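You operate a simulated robot arm through the tools that you are given. There is no shell and no other tool. Be economical: measure what you need, move in short steps, check, and stop when the job is done.

You are at the controls of a simulated robot arm. One attempt, no reset.

Task
Slide the tin along the top shelf of the tall rack until it stands next to the yellow funnel.

The check looks at the end state, three seconds after you hand in, the way a careful person would. Anything else that was tipped, shoved, dropped, spilled or broken makes it a failure.

Robot
A 6-joint arm with a two-finger parallel gripper on a trunk, on a base that drives. Base frame: it is fixed to the floor where the robot stands at the start and does not move with it; the origin is under the middle of the robot, x ahead of it, y to its left, z up. Units: m, degrees, N and s.
With the tool pointing down near the work surface it reaches from about 0.48 to 0.88 m from the robot's upright axis, wherever it stands. Its first joint turns from -115.0 to 115.0 degrees. Payload 4.2 kg.
Tool frame: the origin (TCP) lies between the finger pads and is the grasp point; the fingertips stand 0.023 m ahead of it; z points along the fingers, y is the line along which they close. The gripper opens to 0.094 m. The fingers are 0.038 m wide and 0.01 m thick; the gripper's body (0.054 by 0.096 m) begins 0.039 m behind the TCP.
Orientation is that of the tool frame in the base frame, as a unit quaternion [w, x, y, z]. With the fingers straight down and closing along the base's y, the tool's x points along the base's -x, its y along +y and its z along -z.

Tools
- The arm moves only by the tool drive_tool. Its argument "motion" is one flat list of numbers, 7 for each row, row after row: the shift along the base's x, y, z in m, then the turn, a rotation vector about the base's x, y, z in degrees, then the finger opening in m, from 0 to 0.094. In form: [x, y, z, wx, wy, wz, hand, x, y, z, wx, wy, wz, hand, ...]. A call has 1 to 8 rows; each row shifts and turns the commanded pose from where the row before left it. A row lasts 0.2 s, in which the tool goes at most 0.05 m and 8.6 degrees; a call with a longer step from one row to the next is refused whole, and so is a gripper value outside its range. Where a pose cannot be reached the arm comes as near as it can. A force on the tool above 40 N (or 10 N above the force at the start of the call, whichever is more), or a blocked arm, ends the call early, and 0.2 s more pass. Each finger travels about 0.108 m/s and halts on what it meets, pressing with about 23 N; the grip force reading is that of the motor and also rises with nothing between the fingers. The clock runs only during rows and for 0.2 s after the last one: add rows that do not move to give the fingers time. The reply holds the time, the measured pose of the TCP, the force on the tool along the base axes, the opening and the grip force, in the units named above and with some noise, and new pictures: "pictures" is both (left out), scene, wrist or none.
- Cameras (640 x 400 px; columns grow to the right, rows downward): "scene" is now at [0.2363, 0.188, 1.4627]; the picture's right is [-0.09, -1.00, -0.00], its down [-0.64, 0.06, -0.76] and it looks along [0.76, -0.07, -0.65] (base axes); focal length 260 px, centre (320, 200). "wrist" rides on the gripper at [0.087, 0.016, -0.074] in the tool frame; the picture's right is [-0.18, 0.98, 0.00], its down [-0.58, -0.11, -0.81] and it looks along [-0.79, -0.15, 0.59] (tool axes); focal length 243 px, centre (320, 200). There is no depth. A picture from a camera that has moved, and an enlarged one, comes with that camera's place and axes in the base frame and with its lens.
- slide_trunk(by): slides the trunk up (or, below 0, down) by that many m; the arm and the scene camera ride with it, the base frame stays. It gives what a move gives, with no picture.
- drive_base(legs): drives the robot by 1 to 6 legs, each [ahead, turn to the left] in m and degrees, along the robot's own axes; the way and the turn of a leg run together, so that a leg with both is an arc; at most 1.5 m and 180 degrees a leg. The arm and the cameras ride along, it lands a little off, and it stops where it bumps. It gives what a move gives, and a new picture of the scene camera.
- head_to(pan, tilt): turns the head with the scene camera to pan (to the left, within 80 degrees either way) and tilt (down, from -29 to 69), counted from straight ahead of the robot. It gives what a move gives, and a new picture of the scene camera.
- close_up(camera, box): a new picture of the part [left, top, right, bottom] of that camera's present view, enlarged. It takes no simulated time.
- hand_in(): hands the job in; it is judged then, once.

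Go step by step. Nothing tells you exact positions but the pictures and the camera data: compare them with the known pose of the tool, close in by small moves and look again before you grip or let go. The budget is 120 turns and 170 pictures, counting those below and the enlarged ones. Unless the task says otherwise, let go and move clear before handing in, and close with one line.

The tools are called after "Call:" as a command line: name --argument value ..., lists and objects as JSON in quotes. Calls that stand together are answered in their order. drive_tool: Moves the arm, as the interface text tells. Its arguments: {"type":"object","properties":{"motion":{"type":"array","items":{"type":"number"}},"pictures":{"type":"string","enum":["both","scene","wrist","none"]}},"required":["motion"]} The other tools are called the same way: slide_trunk (by) slides the trunk up or down; drive_base (legs) drives the base; head_to (pan, tilt) turns the head that bears the scene camera; close_up (camera, box) takes an enlarged picture of a part of a camera's view; hand_in () hands the job in.

At the start:

```text
time: 0.0
ee_pos: [0.495, -0.0913, 1.2964]
tool_rot: [0.0, 0.001, 1.0, 0.001]
contact_force: [0.2, -0.3, -0.1]
width: 0.0939
gripper_force: 0.1
trunk travel left (down, up): [-0.825, 0.165]
robot x, y, heading: [0.0012, -0.0, -0.1]
head pan, tilt: [-4.9, 40.3]
```

scene: 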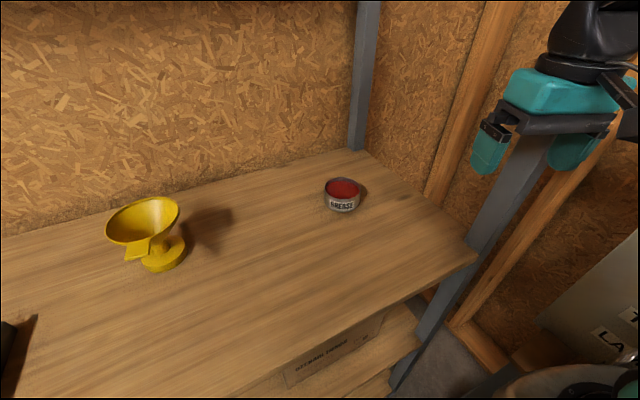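
wrist: 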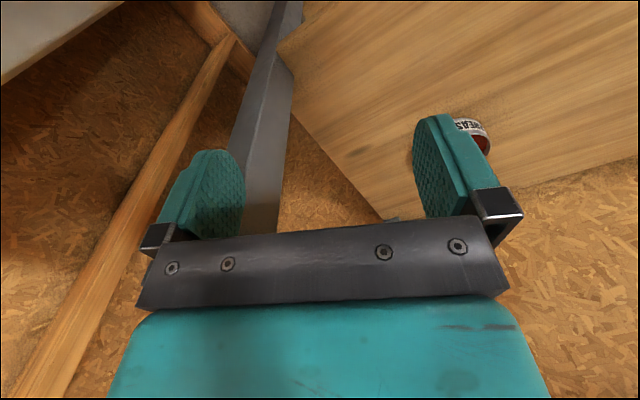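

I see the grease tin at roughly (0.70, 0.09) and the yellow funnel at roughly (0.59, 0.47). I'll look closer to measure both.

Call:
close_up --camera "scene" --box '[292, 160, 392, 222]'

Call:
close_up --camera "scene" --box '[80, 180, 240, 280]'

Call:
head_to --pan 25 --tilt 40

```text
6.40 times, centred on (342, 191) of scene
camera zoom: at [0.2363, 0.188, 1.4627], right [-0.09, -1.0, 0.0], down [-0.64, 0.06, -0.76], along [0.76, -0.07, -0.65], focal length 1663 px, centre (179, 258)
```

zoom: 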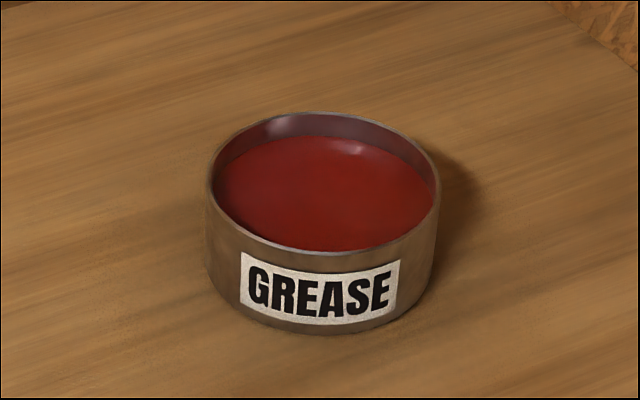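

```text
4.00 times, centred on (160, 230) of scene
camera zoom: at [0.2363, 0.188, 1.4627], right [-0.09, -1.0, 0.0], down [-0.64, 0.06, -0.76], along [0.76, -0.07, -0.65], focal length 1039 px, centre (960, 80)
```

zoom: 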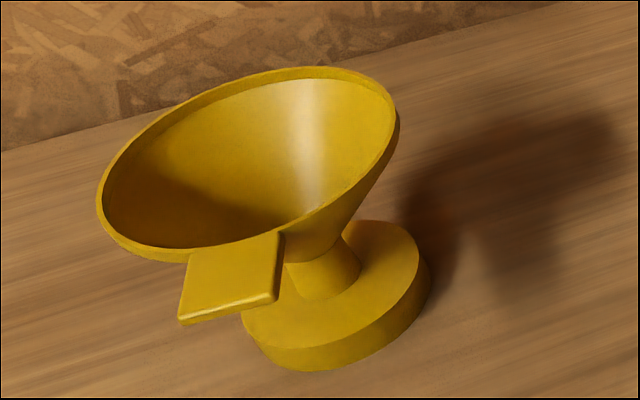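

```text
time: 0.9
ee_pos: [0.4945, -0.0904, 1.2959]
tool_rot: [0.0, 0.001, 1.0, 0.001]
contact_force: [-0.2, 0.5, 0.4]
width: 0.0943
gripper_force: 0.1
trunk travel left (down, up): [-0.825, 0.165]
robot x, y, heading: [0.0005, -0.0023, 0.2]
head pan, tilt: [25.0, 40.0]
camera scene: at [0.2289, 0.2311, 1.4631], right [0.42, -0.91, 0.0], down [-0.58, -0.27, -0.77], along [0.69, 0.32, -0.64], focal length 260 px, centre (320, 200)
```

scene: 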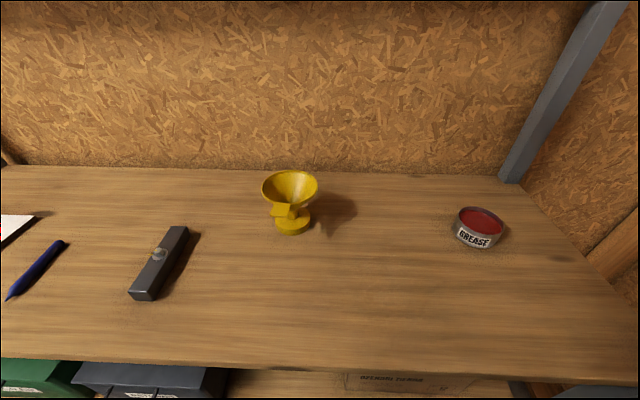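

The tin is about 0.083 m wide and 0.04 m tall, at about (0.71, 0.09). The funnel is at about (0.573, 0.459), so the push runs roughly along the shelf. Next I'll check where the rack's right-hand posts are relative to the arm.

Call:
head_to --pan -35 --tilt 30

```text
time: 2.2
ee_pos: [0.4949, -0.091, 1.2973]
tool_rot: [0.0, 0.002, 1.0, 0.001]
contact_force: [0.1, 0.1, 0.4]
width: 0.094
gripper_force: 0.1
trunk travel left (down, up): [-0.825, 0.165]
robot x, y, heading: [0.003, -0.0023, 0.1]
head pan, tilt: [-35.0, 30.0]
camera scene: at [0.226, 0.1434, 1.4785], right [-0.57, -0.82, 0.0], down [-0.41, 0.29, -0.87], along [0.71, -0.5, -0.5], focal length 260 px, centre (320, 200)
```

scene: 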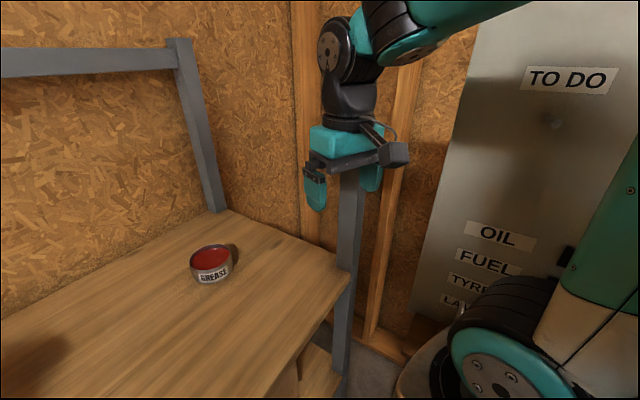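

The rack's posts rise above the shelf: the front right one is at about (0.53, -0.16) and the rear right one at about (0.95, 0.0). I'll move the hand left, away from the front post, then turn it so the two fingers can cradle the tin from its right side with the wrist camera behind.

Call:
drive_tool --motion '[0, 0.04, 0, 0, 0, 0, 0.06, 0.015, 0.045, 0, 0, 0, 0, 0.06, 0.015, 0.045, 0, 0, 0, 0, 0.06, 0.015, 0.045, 0, 0, 0, 8, 0.06, 0, 0, 0, 0, 0, 8, 0.06, 0, 0, 0, 0, 0, 8, 0.06, 0, 0, 0, 0, 0, 8, 0.06, 0, 0, 0, 0, 0, 8, 0.06]' --pictures "none"

Call:
drive_tool --motion '[0, 0, 0, 0, 0, 8, 0.06, 0, 0, 0, 0, 0, 8, 0.06, 0, 0, 0, 0, 0, 8, 0.06, 0, 0, 0, 0, 0, 8, 0.06, 0, 0, 0, 0, 0, 8, 0.06, 0, 0, 0, 0, 0, 8, 0.06, 0, 0, 0, 0, 0, 8, 0.06, 0, 0, 0, 0, 0, 8, 0.06]' --pictures "both"

```text
time: 4.0
ee_pos: [0.5401, 0.0844, 1.2973]
tool_rot: [-0.001, -0.343, 0.939, 0.001]
contact_force: [0.6, -0.4, 1.0]
width: 0.0601
gripper_force: 0.1
trunk travel left (down, up): [-0.825, 0.165]
robot x, y, heading: [0.0012, 0.0001, 0.0]
head pan, tilt: [-35.0, 30.0]
```

```text
time: 5.8
ee_pos: [0.5398, 0.085, 1.2977]
tool_rot: [0.0, 0.788, -0.615, -0.001]
contact_force: [0.9, 0.6, 0.2]
width: 0.0599
gripper_force: 0.0
trunk travel left (down, up): [-0.825, 0.165]
robot x, y, heading: [0.0002, 0.0004, -0.0]
head pan, tilt: [-35.0, 30.0]
camera scene: at [0.2259, 0.1434, 1.4785], right [-0.57, -0.82, 0.0], down [-0.41, 0.29, -0.87], along [0.71, -0.5, -0.5], focal length 260 px, centre (320, 200)
camera wrist: at [0.5453, -0.0015, 1.3706], right [-1.0, -0.06, 0.0], down [-0.03, 0.59, 0.81], along [-0.05, 0.8, -0.59], focal length 243 px, centre (320, 200)
```

scene: 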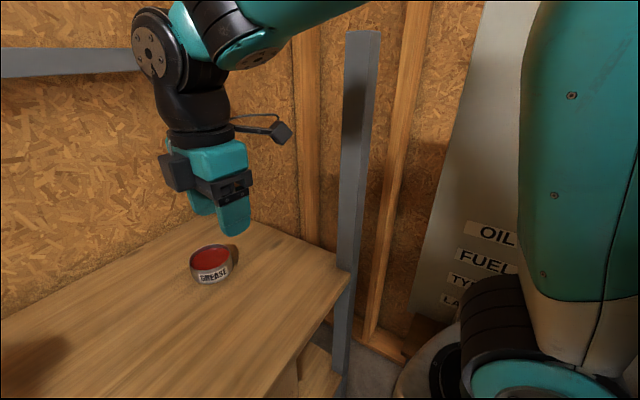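
wrist: 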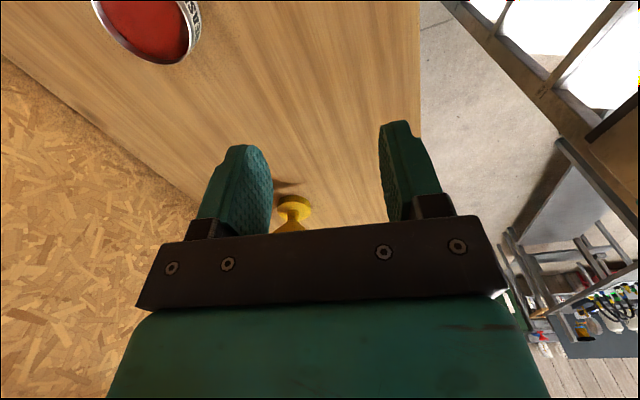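

The hand is turned and well clear of the front post, which rises to about z = 1.5. Next I'll carry it high over to behind the tin (its right side) and look.

Call:
drive_tool --motion '[0.04, -0.016, 0, 0, 0, 6, 0.06, 0.04, -0.016, 0, 0, 0, 0, 0.06, 0.04, -0.016, 0, 0, 0, 0, 0.06, 0.04, -0.016, -0.02, 0, 0, 0, 0.06, 0.04, -0.014, -0.02, 0, 0, 0, 0.06, 0, 0, 0, 0, 0, 0, 0.06]' --pictures "both"

```text
time: 7.2
ee_pos: [0.7403, 0.005, 1.2577]
tool_rot: [0.001, 0.818, -0.575, -0.001]
contact_force: [0.5, 0.0, -0.2]
width: 0.0597
gripper_force: 0.0
trunk travel left (down, up): [-0.825, 0.165]
robot x, y, heading: [0.0026, -0.0009, -0.0]
head pan, tilt: [-35.0, 30.0]
camera scene: at [0.226, 0.1433, 1.4785], right [-0.57, -0.82, 0.0], down [-0.41, 0.29, -0.87], along [0.71, -0.5, -0.5], focal length 260 px, centre (320, 200)
camera wrist: at [0.7544, -0.0812, 1.3312], right [-0.99, -0.16, 0.0], down [-0.09, 0.58, 0.81], along [-0.13, 0.8, -0.59], focal length 243 px, centre (320, 200)
```

scene: 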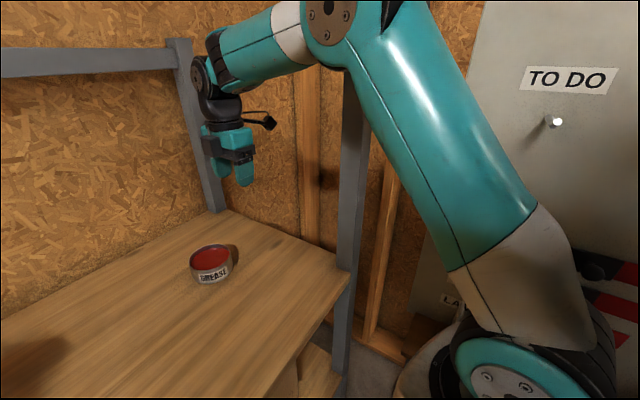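
wrist: 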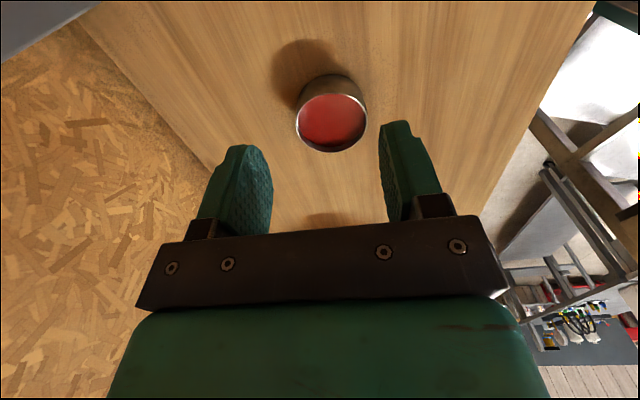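

Both cameras put the tin at about (0.711, 0.091), and the hand is lined up behind it. I'll lower it part way and check.

Call:
drive_tool --motion '[0, 0, -0.035, 0, 0, 0, 0.06, 0, 0, -0.035, 0, 0, 0, 0.06, 0, 0, -0.035, 0, 0, 0, 0.06, 0, 0, -0.033, 0, 0, 0, 0.06, 0, 0, 0, 0, 0, 0, 0.06]' --pictures "both"

```text
time: 8.4
ee_pos: [0.7412, 0.0071, 1.1194]
tool_rot: [0.001, 0.819, -0.574, 0.0]
contact_force: [-0.8, 0.6, 0.5]
width: 0.0601
gripper_force: 0.0
trunk travel left (down, up): [-0.825, 0.165]
robot x, y, heading: [0.0021, 0.0004, 0.1]
head pan, tilt: [-35.0, 30.0]
camera scene: at [0.226, 0.1434, 1.4785], right [-0.57, -0.82, 0.0], down [-0.41, 0.29, -0.87], along [0.71, -0.5, -0.5], focal length 260 px, centre (320, 200)
camera wrist: at [0.7554, -0.0782, 1.1933], right [-0.99, -0.16, 0.0], down [-0.09, 0.58, 0.81], along [-0.13, 0.8, -0.59], focal length 243 px, centre (320, 200)
```

scene: 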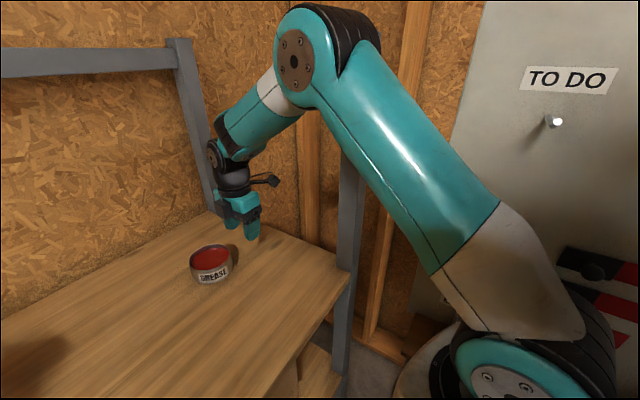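
wrist: 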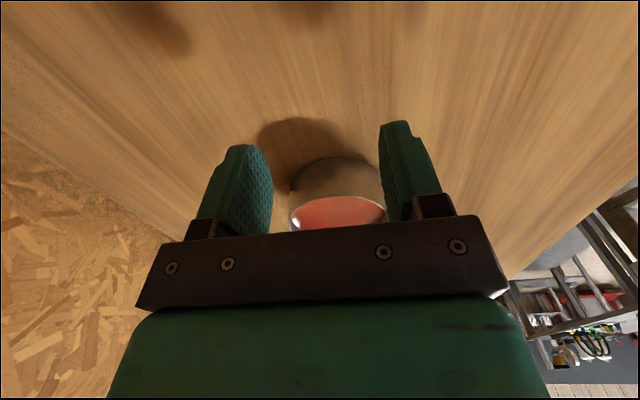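

The hand is behind the tin, centred on it and with no contact. I'll go down to pushing height, with the tips about 1 cm above the shelf.

Call:
drive_tool --motion '[0, 0, -0.02, 0, 0, 0, 0.06, 0, 0, -0.014, 0, 0, 0, 0.06, -0.007, 0.019, 0, 0, 0, 0, 0.06, 0, 0, 0, 0, 0, 0, 0.06]' --pictures "both"

Call:
close_up --camera "scene" --box '[160, 180, 288, 300]'

```text
time: 9.4
ee_pos: [0.7329, 0.0238, 1.0852]
tool_rot: [0.0, 0.819, -0.575, 0.0]
contact_force: [-0.2, 0.9, 0.3]
width: 0.0601
gripper_force: 0.1
trunk travel left (down, up): [-0.825, 0.165]
robot x, y, heading: [0.0006, 0.0004, -0.0]
head pan, tilt: [-35.0, 30.0]
camera scene: at [0.226, 0.1433, 1.4785], right [-0.57, -0.82, 0.0], down [-0.41, 0.29, -0.87], along [0.71, -0.5, -0.5], focal length 260 px, centre (320, 200)
camera wrist: at [0.7468, -0.0605, 1.1588], right [-0.99, -0.16, 0.0], down [-0.09, 0.58, 0.81], along [-0.13, 0.8, -0.59], focal length 243 px, centre (320, 200)
```

scene: 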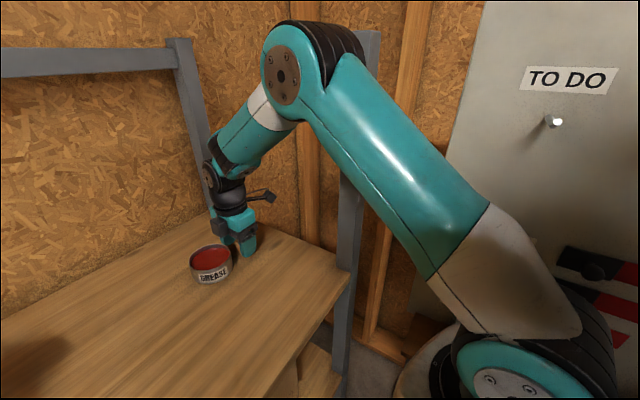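
wrist: 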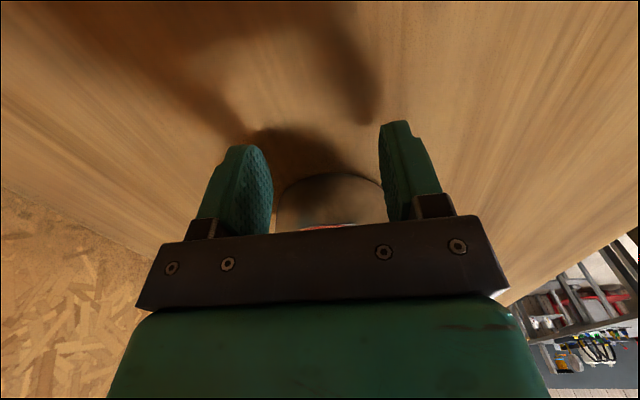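

```text
3.33 times, centred on (224, 240) of scene
camera zoom: at [0.226, 0.1433, 1.4785], right [-0.57, -0.82, 0.0], down [-0.41, 0.29, -0.87], along [0.71, -0.5, -0.5], focal length 866 px, centre (640, 67)
```

zoom: 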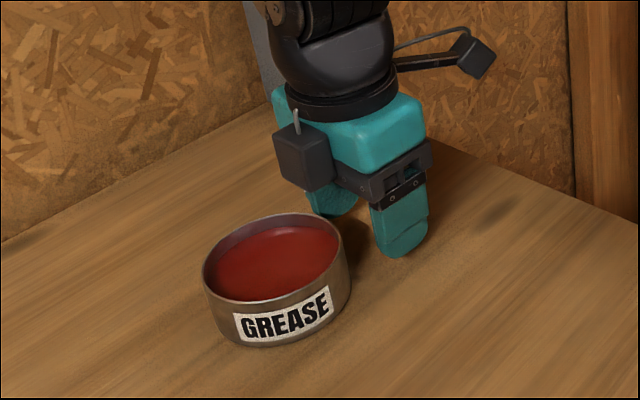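

The fingers are just behind the tin and both should meet it at the same time. I'll start pushing slowly along the shelf.

Call:
head_to --pan 0 --tilt 40

Call:
drive_tool --motion '[-0.0026, 0.0075, 0, 0, 0, 0, 0.06, -0.0026, 0.0075, 0, 0, 0, 0, 0.06, -0.0026, 0.0075, 0, 0, 0, 0, 0.06, -0.0035, 0.0094, 0, 0, 0, 0, 0.06, -0.0035, 0.0094, 0, 0, 0, 0, 0.06, -0.0035, 0.0094, 0, 0, 0, 0, 0.06, -0.0035, 0.0094, 0, 0, 0, 0, 0.06]' --pictures "both"

```text
time: 10.5
ee_pos: [0.732, 0.0251, 1.0852]
tool_rot: [0.001, 0.819, -0.574, 0.0]
contact_force: [-0.1, -0.5, -0.1]
width: 0.0597
gripper_force: 0.1
trunk travel left (down, up): [-0.825, 0.165]
robot x, y, heading: [-0.0038, 0.0005, 0.0]
head pan, tilt: [0.0, 40.0]
camera scene: at [0.2369, 0.1952, 1.4632], right [0.0, -1.0, 0.0], down [-0.64, 0.0, -0.77], along [0.77, 0.0, -0.64], focal length 260 px, centre (320, 200)
```

scene: 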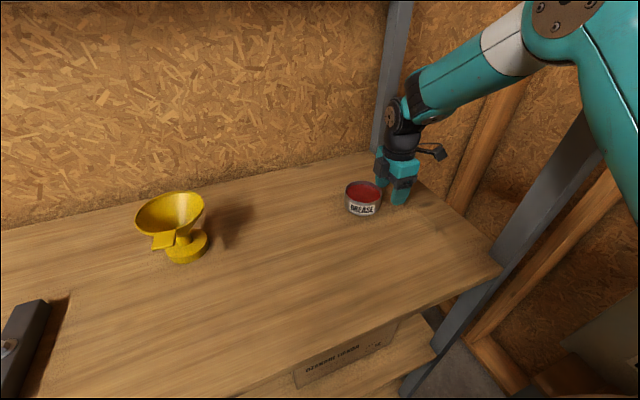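

```text
time: 12.1
ee_pos: [0.7095, 0.0854, 1.0857]
tool_rot: [0.001, 0.819, -0.574, -0.001]
contact_force: [-0.6, -0.1, -0.3]
width: 0.0601
gripper_force: 0.1
trunk travel left (down, up): [-0.825, 0.165]
robot x, y, heading: [-0.0002, 0.0001, -0.1]
head pan, tilt: [0.0, 40.0]
camera scene: at [0.2369, 0.1952, 1.4631], right [0.0, -1.0, 0.0], down [-0.64, 0.0, -0.77], along [0.77, 0.0, -0.64], focal length 260 px, centre (320, 200)
camera wrist: at [0.725, -0.0001, 1.159], right [-0.99, -0.16, 0.0], down [-0.09, 0.58, 0.81], along [-0.13, 0.8, -0.59], focal length 243 px, centre (320, 200)
```

scene: 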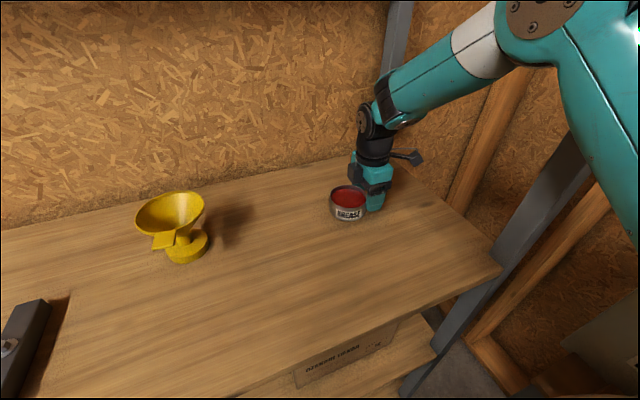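
wrist: 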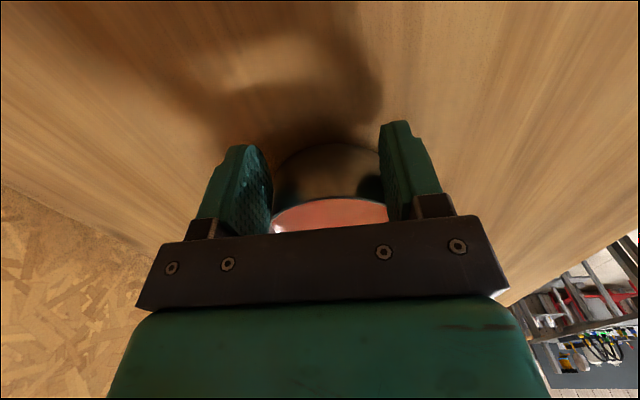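

The tin slides steadily in the cradle and is now at about (0.695, 0.13). I'll keep pushing toward (0.612, 0.365).

Call:
drive_tool --motion '[-0.0043, 0.0124, 0, 0, 0, 0, 0.06, -0.0043, 0.0124, 0, 0, 0, 0, 0.06, -0.0043, 0.0124, 0, 0, 0, 0, 0.06, -0.0043, 0.0124, 0, 0, 0, 0, 0.06, -0.0043, 0.0124, 0, 0, 0, 0, 0.06, -0.0043, 0.0124, 0, 0, 0, 0, 0.06, -0.0043, 0.0124, 0, 0, 0, 0, 0.06, -0.0043, 0.0124, 0, 0, 0, 0, 0.06]' --pictures "both"

```text
time: 13.9
ee_pos: [0.6772, 0.1874, 1.0837]
tool_rot: [0.002, 0.819, -0.574, 0.0]
contact_force: [-0.4, 0.3, 0.4]
width: 0.0601
gripper_force: 0.0
trunk travel left (down, up): [-0.825, 0.165]
robot x, y, heading: [0.0033, -0.0017, 0.4]
head pan, tilt: [0.0, 40.0]
camera scene: at [0.237, 0.1951, 1.4631], right [0.0, -1.0, 0.0], down [-0.64, 0.0, -0.77], along [0.77, 0.0, -0.64], focal length 260 px, centre (320, 200)
camera wrist: at [0.6911, 0.1011, 1.1585], right [-0.99, -0.16, 0.0], down [-0.09, 0.58, 0.81], along [-0.13, 0.8, -0.59], focal length 243 px, centre (320, 200)
```

scene: 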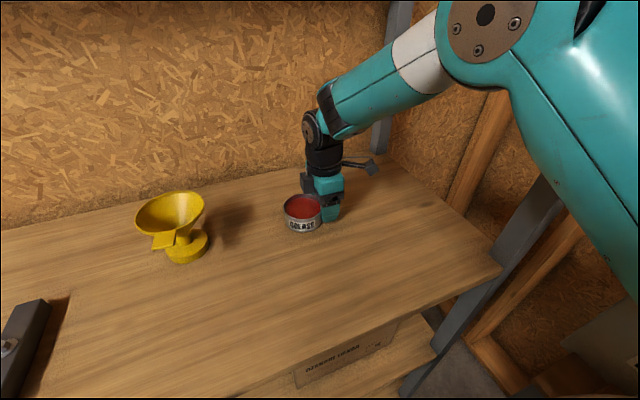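
wrist: 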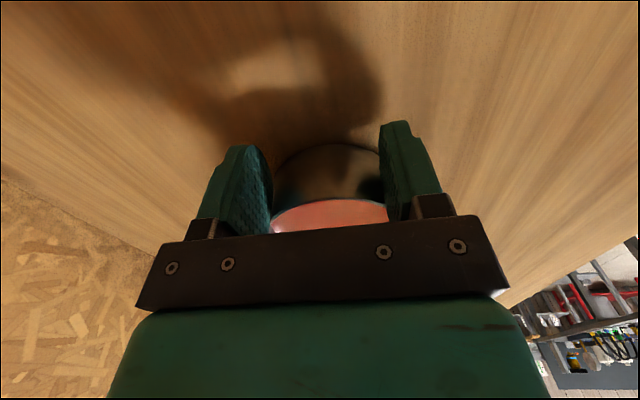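

The tin is about halfway there and the line is good. Next I'll push it a further 0.1 m.

Call:
drive_tool --motion '[-0.0042, 0.0117, 0, 0, 0, 0, 0.06, -0.0042, 0.0117, 0, 0, 0, 0, 0.06, -0.0042, 0.0117, 0, 0, 0, 0, 0.06, -0.0042, 0.0117, 0, 0, 0, 0, 0.06, -0.0042, 0.0117, 0, 0, 0, 0, 0.06, -0.0042, 0.0117, 0, 0, 0, 0, 0.06, -0.0042, 0.0117, 0, 0, 0, 0, 0.06, -0.0042, 0.0117, 0, 0, 0, 0, 0.06]' --pictures "scene"

Call:
close_up --camera "scene" --box '[120, 140, 336, 275]'

```text
time: 15.7
ee_pos: [0.6425, 0.2783, 1.0844]
tool_rot: [0.002, 0.819, -0.574, -0.001]
contact_force: [-0.1, 0.0, 0.6]
width: 0.0601
gripper_force: 0.0
trunk travel left (down, up): [-0.825, 0.165]
robot x, y, heading: [0.0021, -0.0031, -0.3]
head pan, tilt: [0.0, 40.0]
camera scene: at [0.2369, 0.1951, 1.4631], right [0.0, -1.0, 0.0], down [-0.64, 0.0, -0.77], along [0.77, 0.0, -0.64], focal length 260 px, centre (320, 200)
```

scene: 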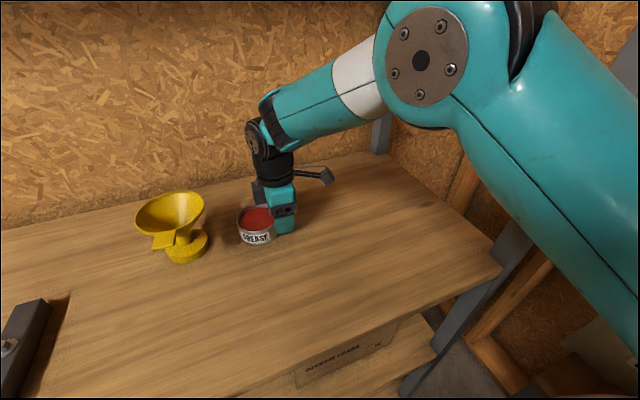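

```text
2.96 times, centred on (228, 208) of scene
camera zoom: at [0.2369, 0.1951, 1.4631], right [0.0, -1.0, 0.0], down [-0.64, 0.0, -0.77], along [0.77, 0.0, -0.64], focal length 770 px, centre (593, 178)
```

zoom: 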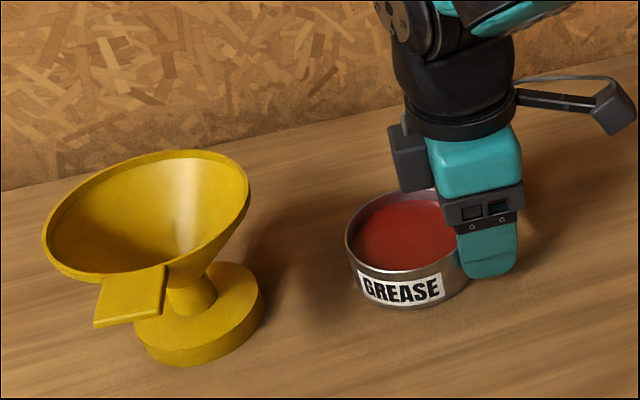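

The tin is at about (0.626, 0.323), with roughly 6 cm left to the funnel's base. I'll push it another 4 cm, slowing down, and check.

Call:
drive_tool --motion '[-0.0025, 0.007, 0, 0, 0, 0, 0.06, -0.0025, 0.007, 0, 0, 0, 0, 0.06, -0.0025, 0.007, 0, 0, 0, 0, 0.06, -0.0025, 0.007, 0, 0, 0, 0, 0.06, -0.0018, 0.005, 0, 0, 0, 0, 0.06, -0.0014, 0.004, 0, 0, 0, 0, 0.06, 0, 0, 0, 0, 0, 0, 0.06]' --pictures "scene"

Call:
close_up --camera "scene" --box '[120, 140, 336, 275]'

```text
time: 17.3
ee_pos: [0.6299, 0.3153, 1.0857]
tool_rot: [0.001, 0.819, -0.574, 0.0]
contact_force: [1.0, -0.8, 1.2]
width: 0.0604
gripper_force: 0.2
trunk travel left (down, up): [-0.825, 0.165]
robot x, y, heading: [0.0009, 0.0015, 0.2]
head pan, tilt: [0.0, 40.0]
camera scene: at [0.2369, 0.1952, 1.4631], right [0.0, -1.0, 0.0], down [-0.64, 0.0, -0.77], along [0.77, 0.0, -0.64], focal length 260 px, centre (320, 200)
```

scene: 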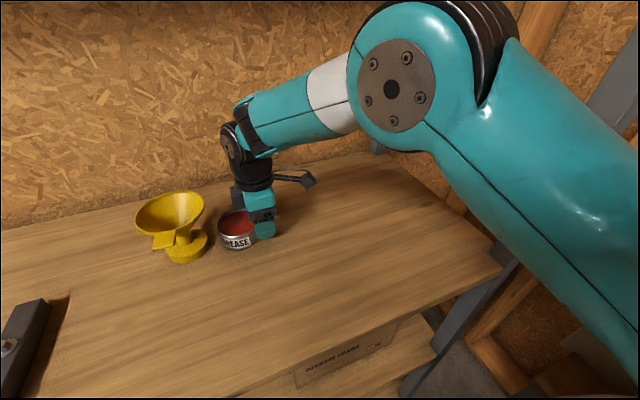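

```text
2.96 times, centred on (228, 208) of scene
camera zoom: at [0.2369, 0.1952, 1.4631], right [0.0, -1.0, 0.0], down [-0.64, 0.0, -0.77], along [0.77, 0.0, -0.64], focal length 770 px, centre (593, 178)
```

zoom: 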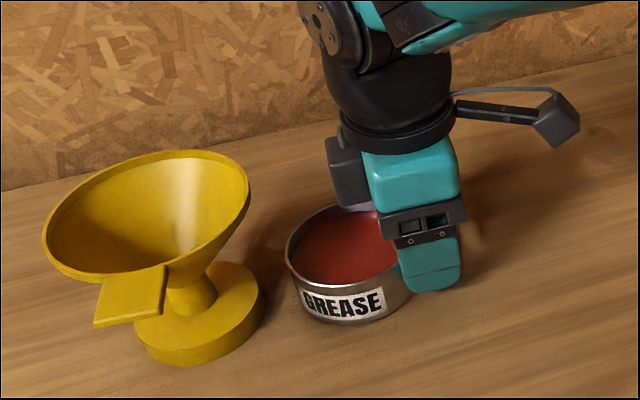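

The tin now stands about 2 cm from the funnel's base, and the funnel hasn't moved. I'll back the fingers straight off and raise them clear.

Call:
drive_tool --motion '[0.0035, -0.0094, 0, 0, 0, 0, 0.06, 0.007, -0.019, 0, 0, 0, 0, 0.06, 0.009, -0.025, 0, 0, 0, 0, 0.06, 0.007, -0.02, 0.02, 0, 0, 0, 0.06, 0, 0, 0.04, 0, 0, 0, 0.06, 0, 0, 0.04, 0, 0, 0, 0.06, 0, 0, 0.04, 0, 0, 0, 0.06, 0, 0, 0, 0, 0, 0, 0.06]' --pictures "scene"

Call:
close_up --camera "scene" --box '[120, 140, 336, 275]'

```text
time: 19.1
ee_pos: [0.655, 0.2425, 1.2266]
tool_rot: [0.001, 0.819, -0.574, -0.001]
contact_force: [-0.6, -0.9, 0.8]
width: 0.0601
gripper_force: 0.1
trunk travel left (down, up): [-0.825, 0.165]
robot x, y, heading: [-0.001, 0.0004, 0.2]
head pan, tilt: [0.0, 40.0]
camera scene: at [0.2369, 0.1953, 1.4631], right [0.0, -1.0, 0.0], down [-0.64, 0.0, -0.77], along [0.77, 0.0, -0.64], focal length 260 px, centre (320, 200)
```

scene: 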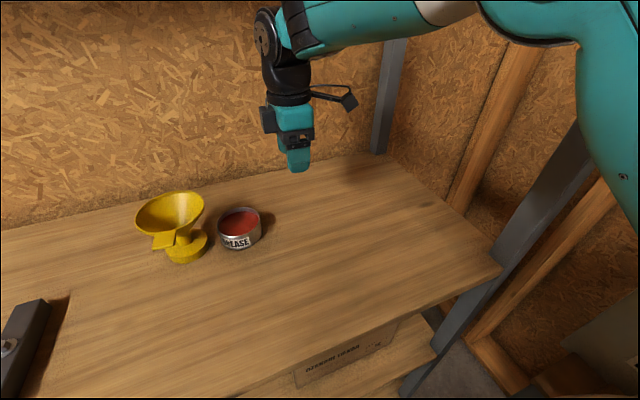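

```text
2.96 times, centred on (228, 208) of scene
camera zoom: at [0.2369, 0.1953, 1.4631], right [0.0, -1.0, 0.0], down [-0.64, 0.0, -0.77], along [0.77, 0.0, -0.64], focal length 770 px, centre (593, 178)
```

zoom: 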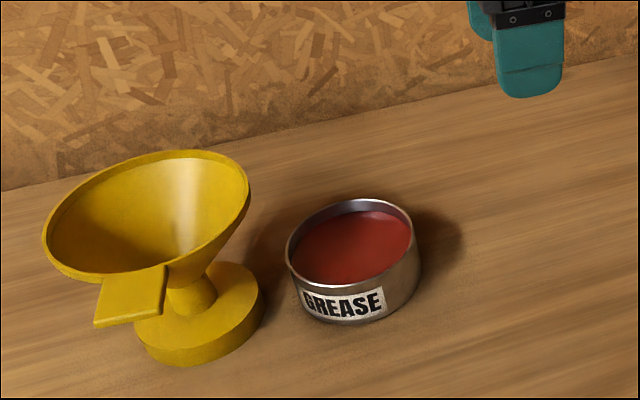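

The tin stands upright right beside the funnel, nothing else has moved, and the arm is clear, so I'm handing in.

Call:
hand_in

```text
The job is handed in.
```

I slid the grease tin along the top shelf and it now stands upright about 2 cm from the yellow funnel's base; the last picture showed nothing else moved or spilled.
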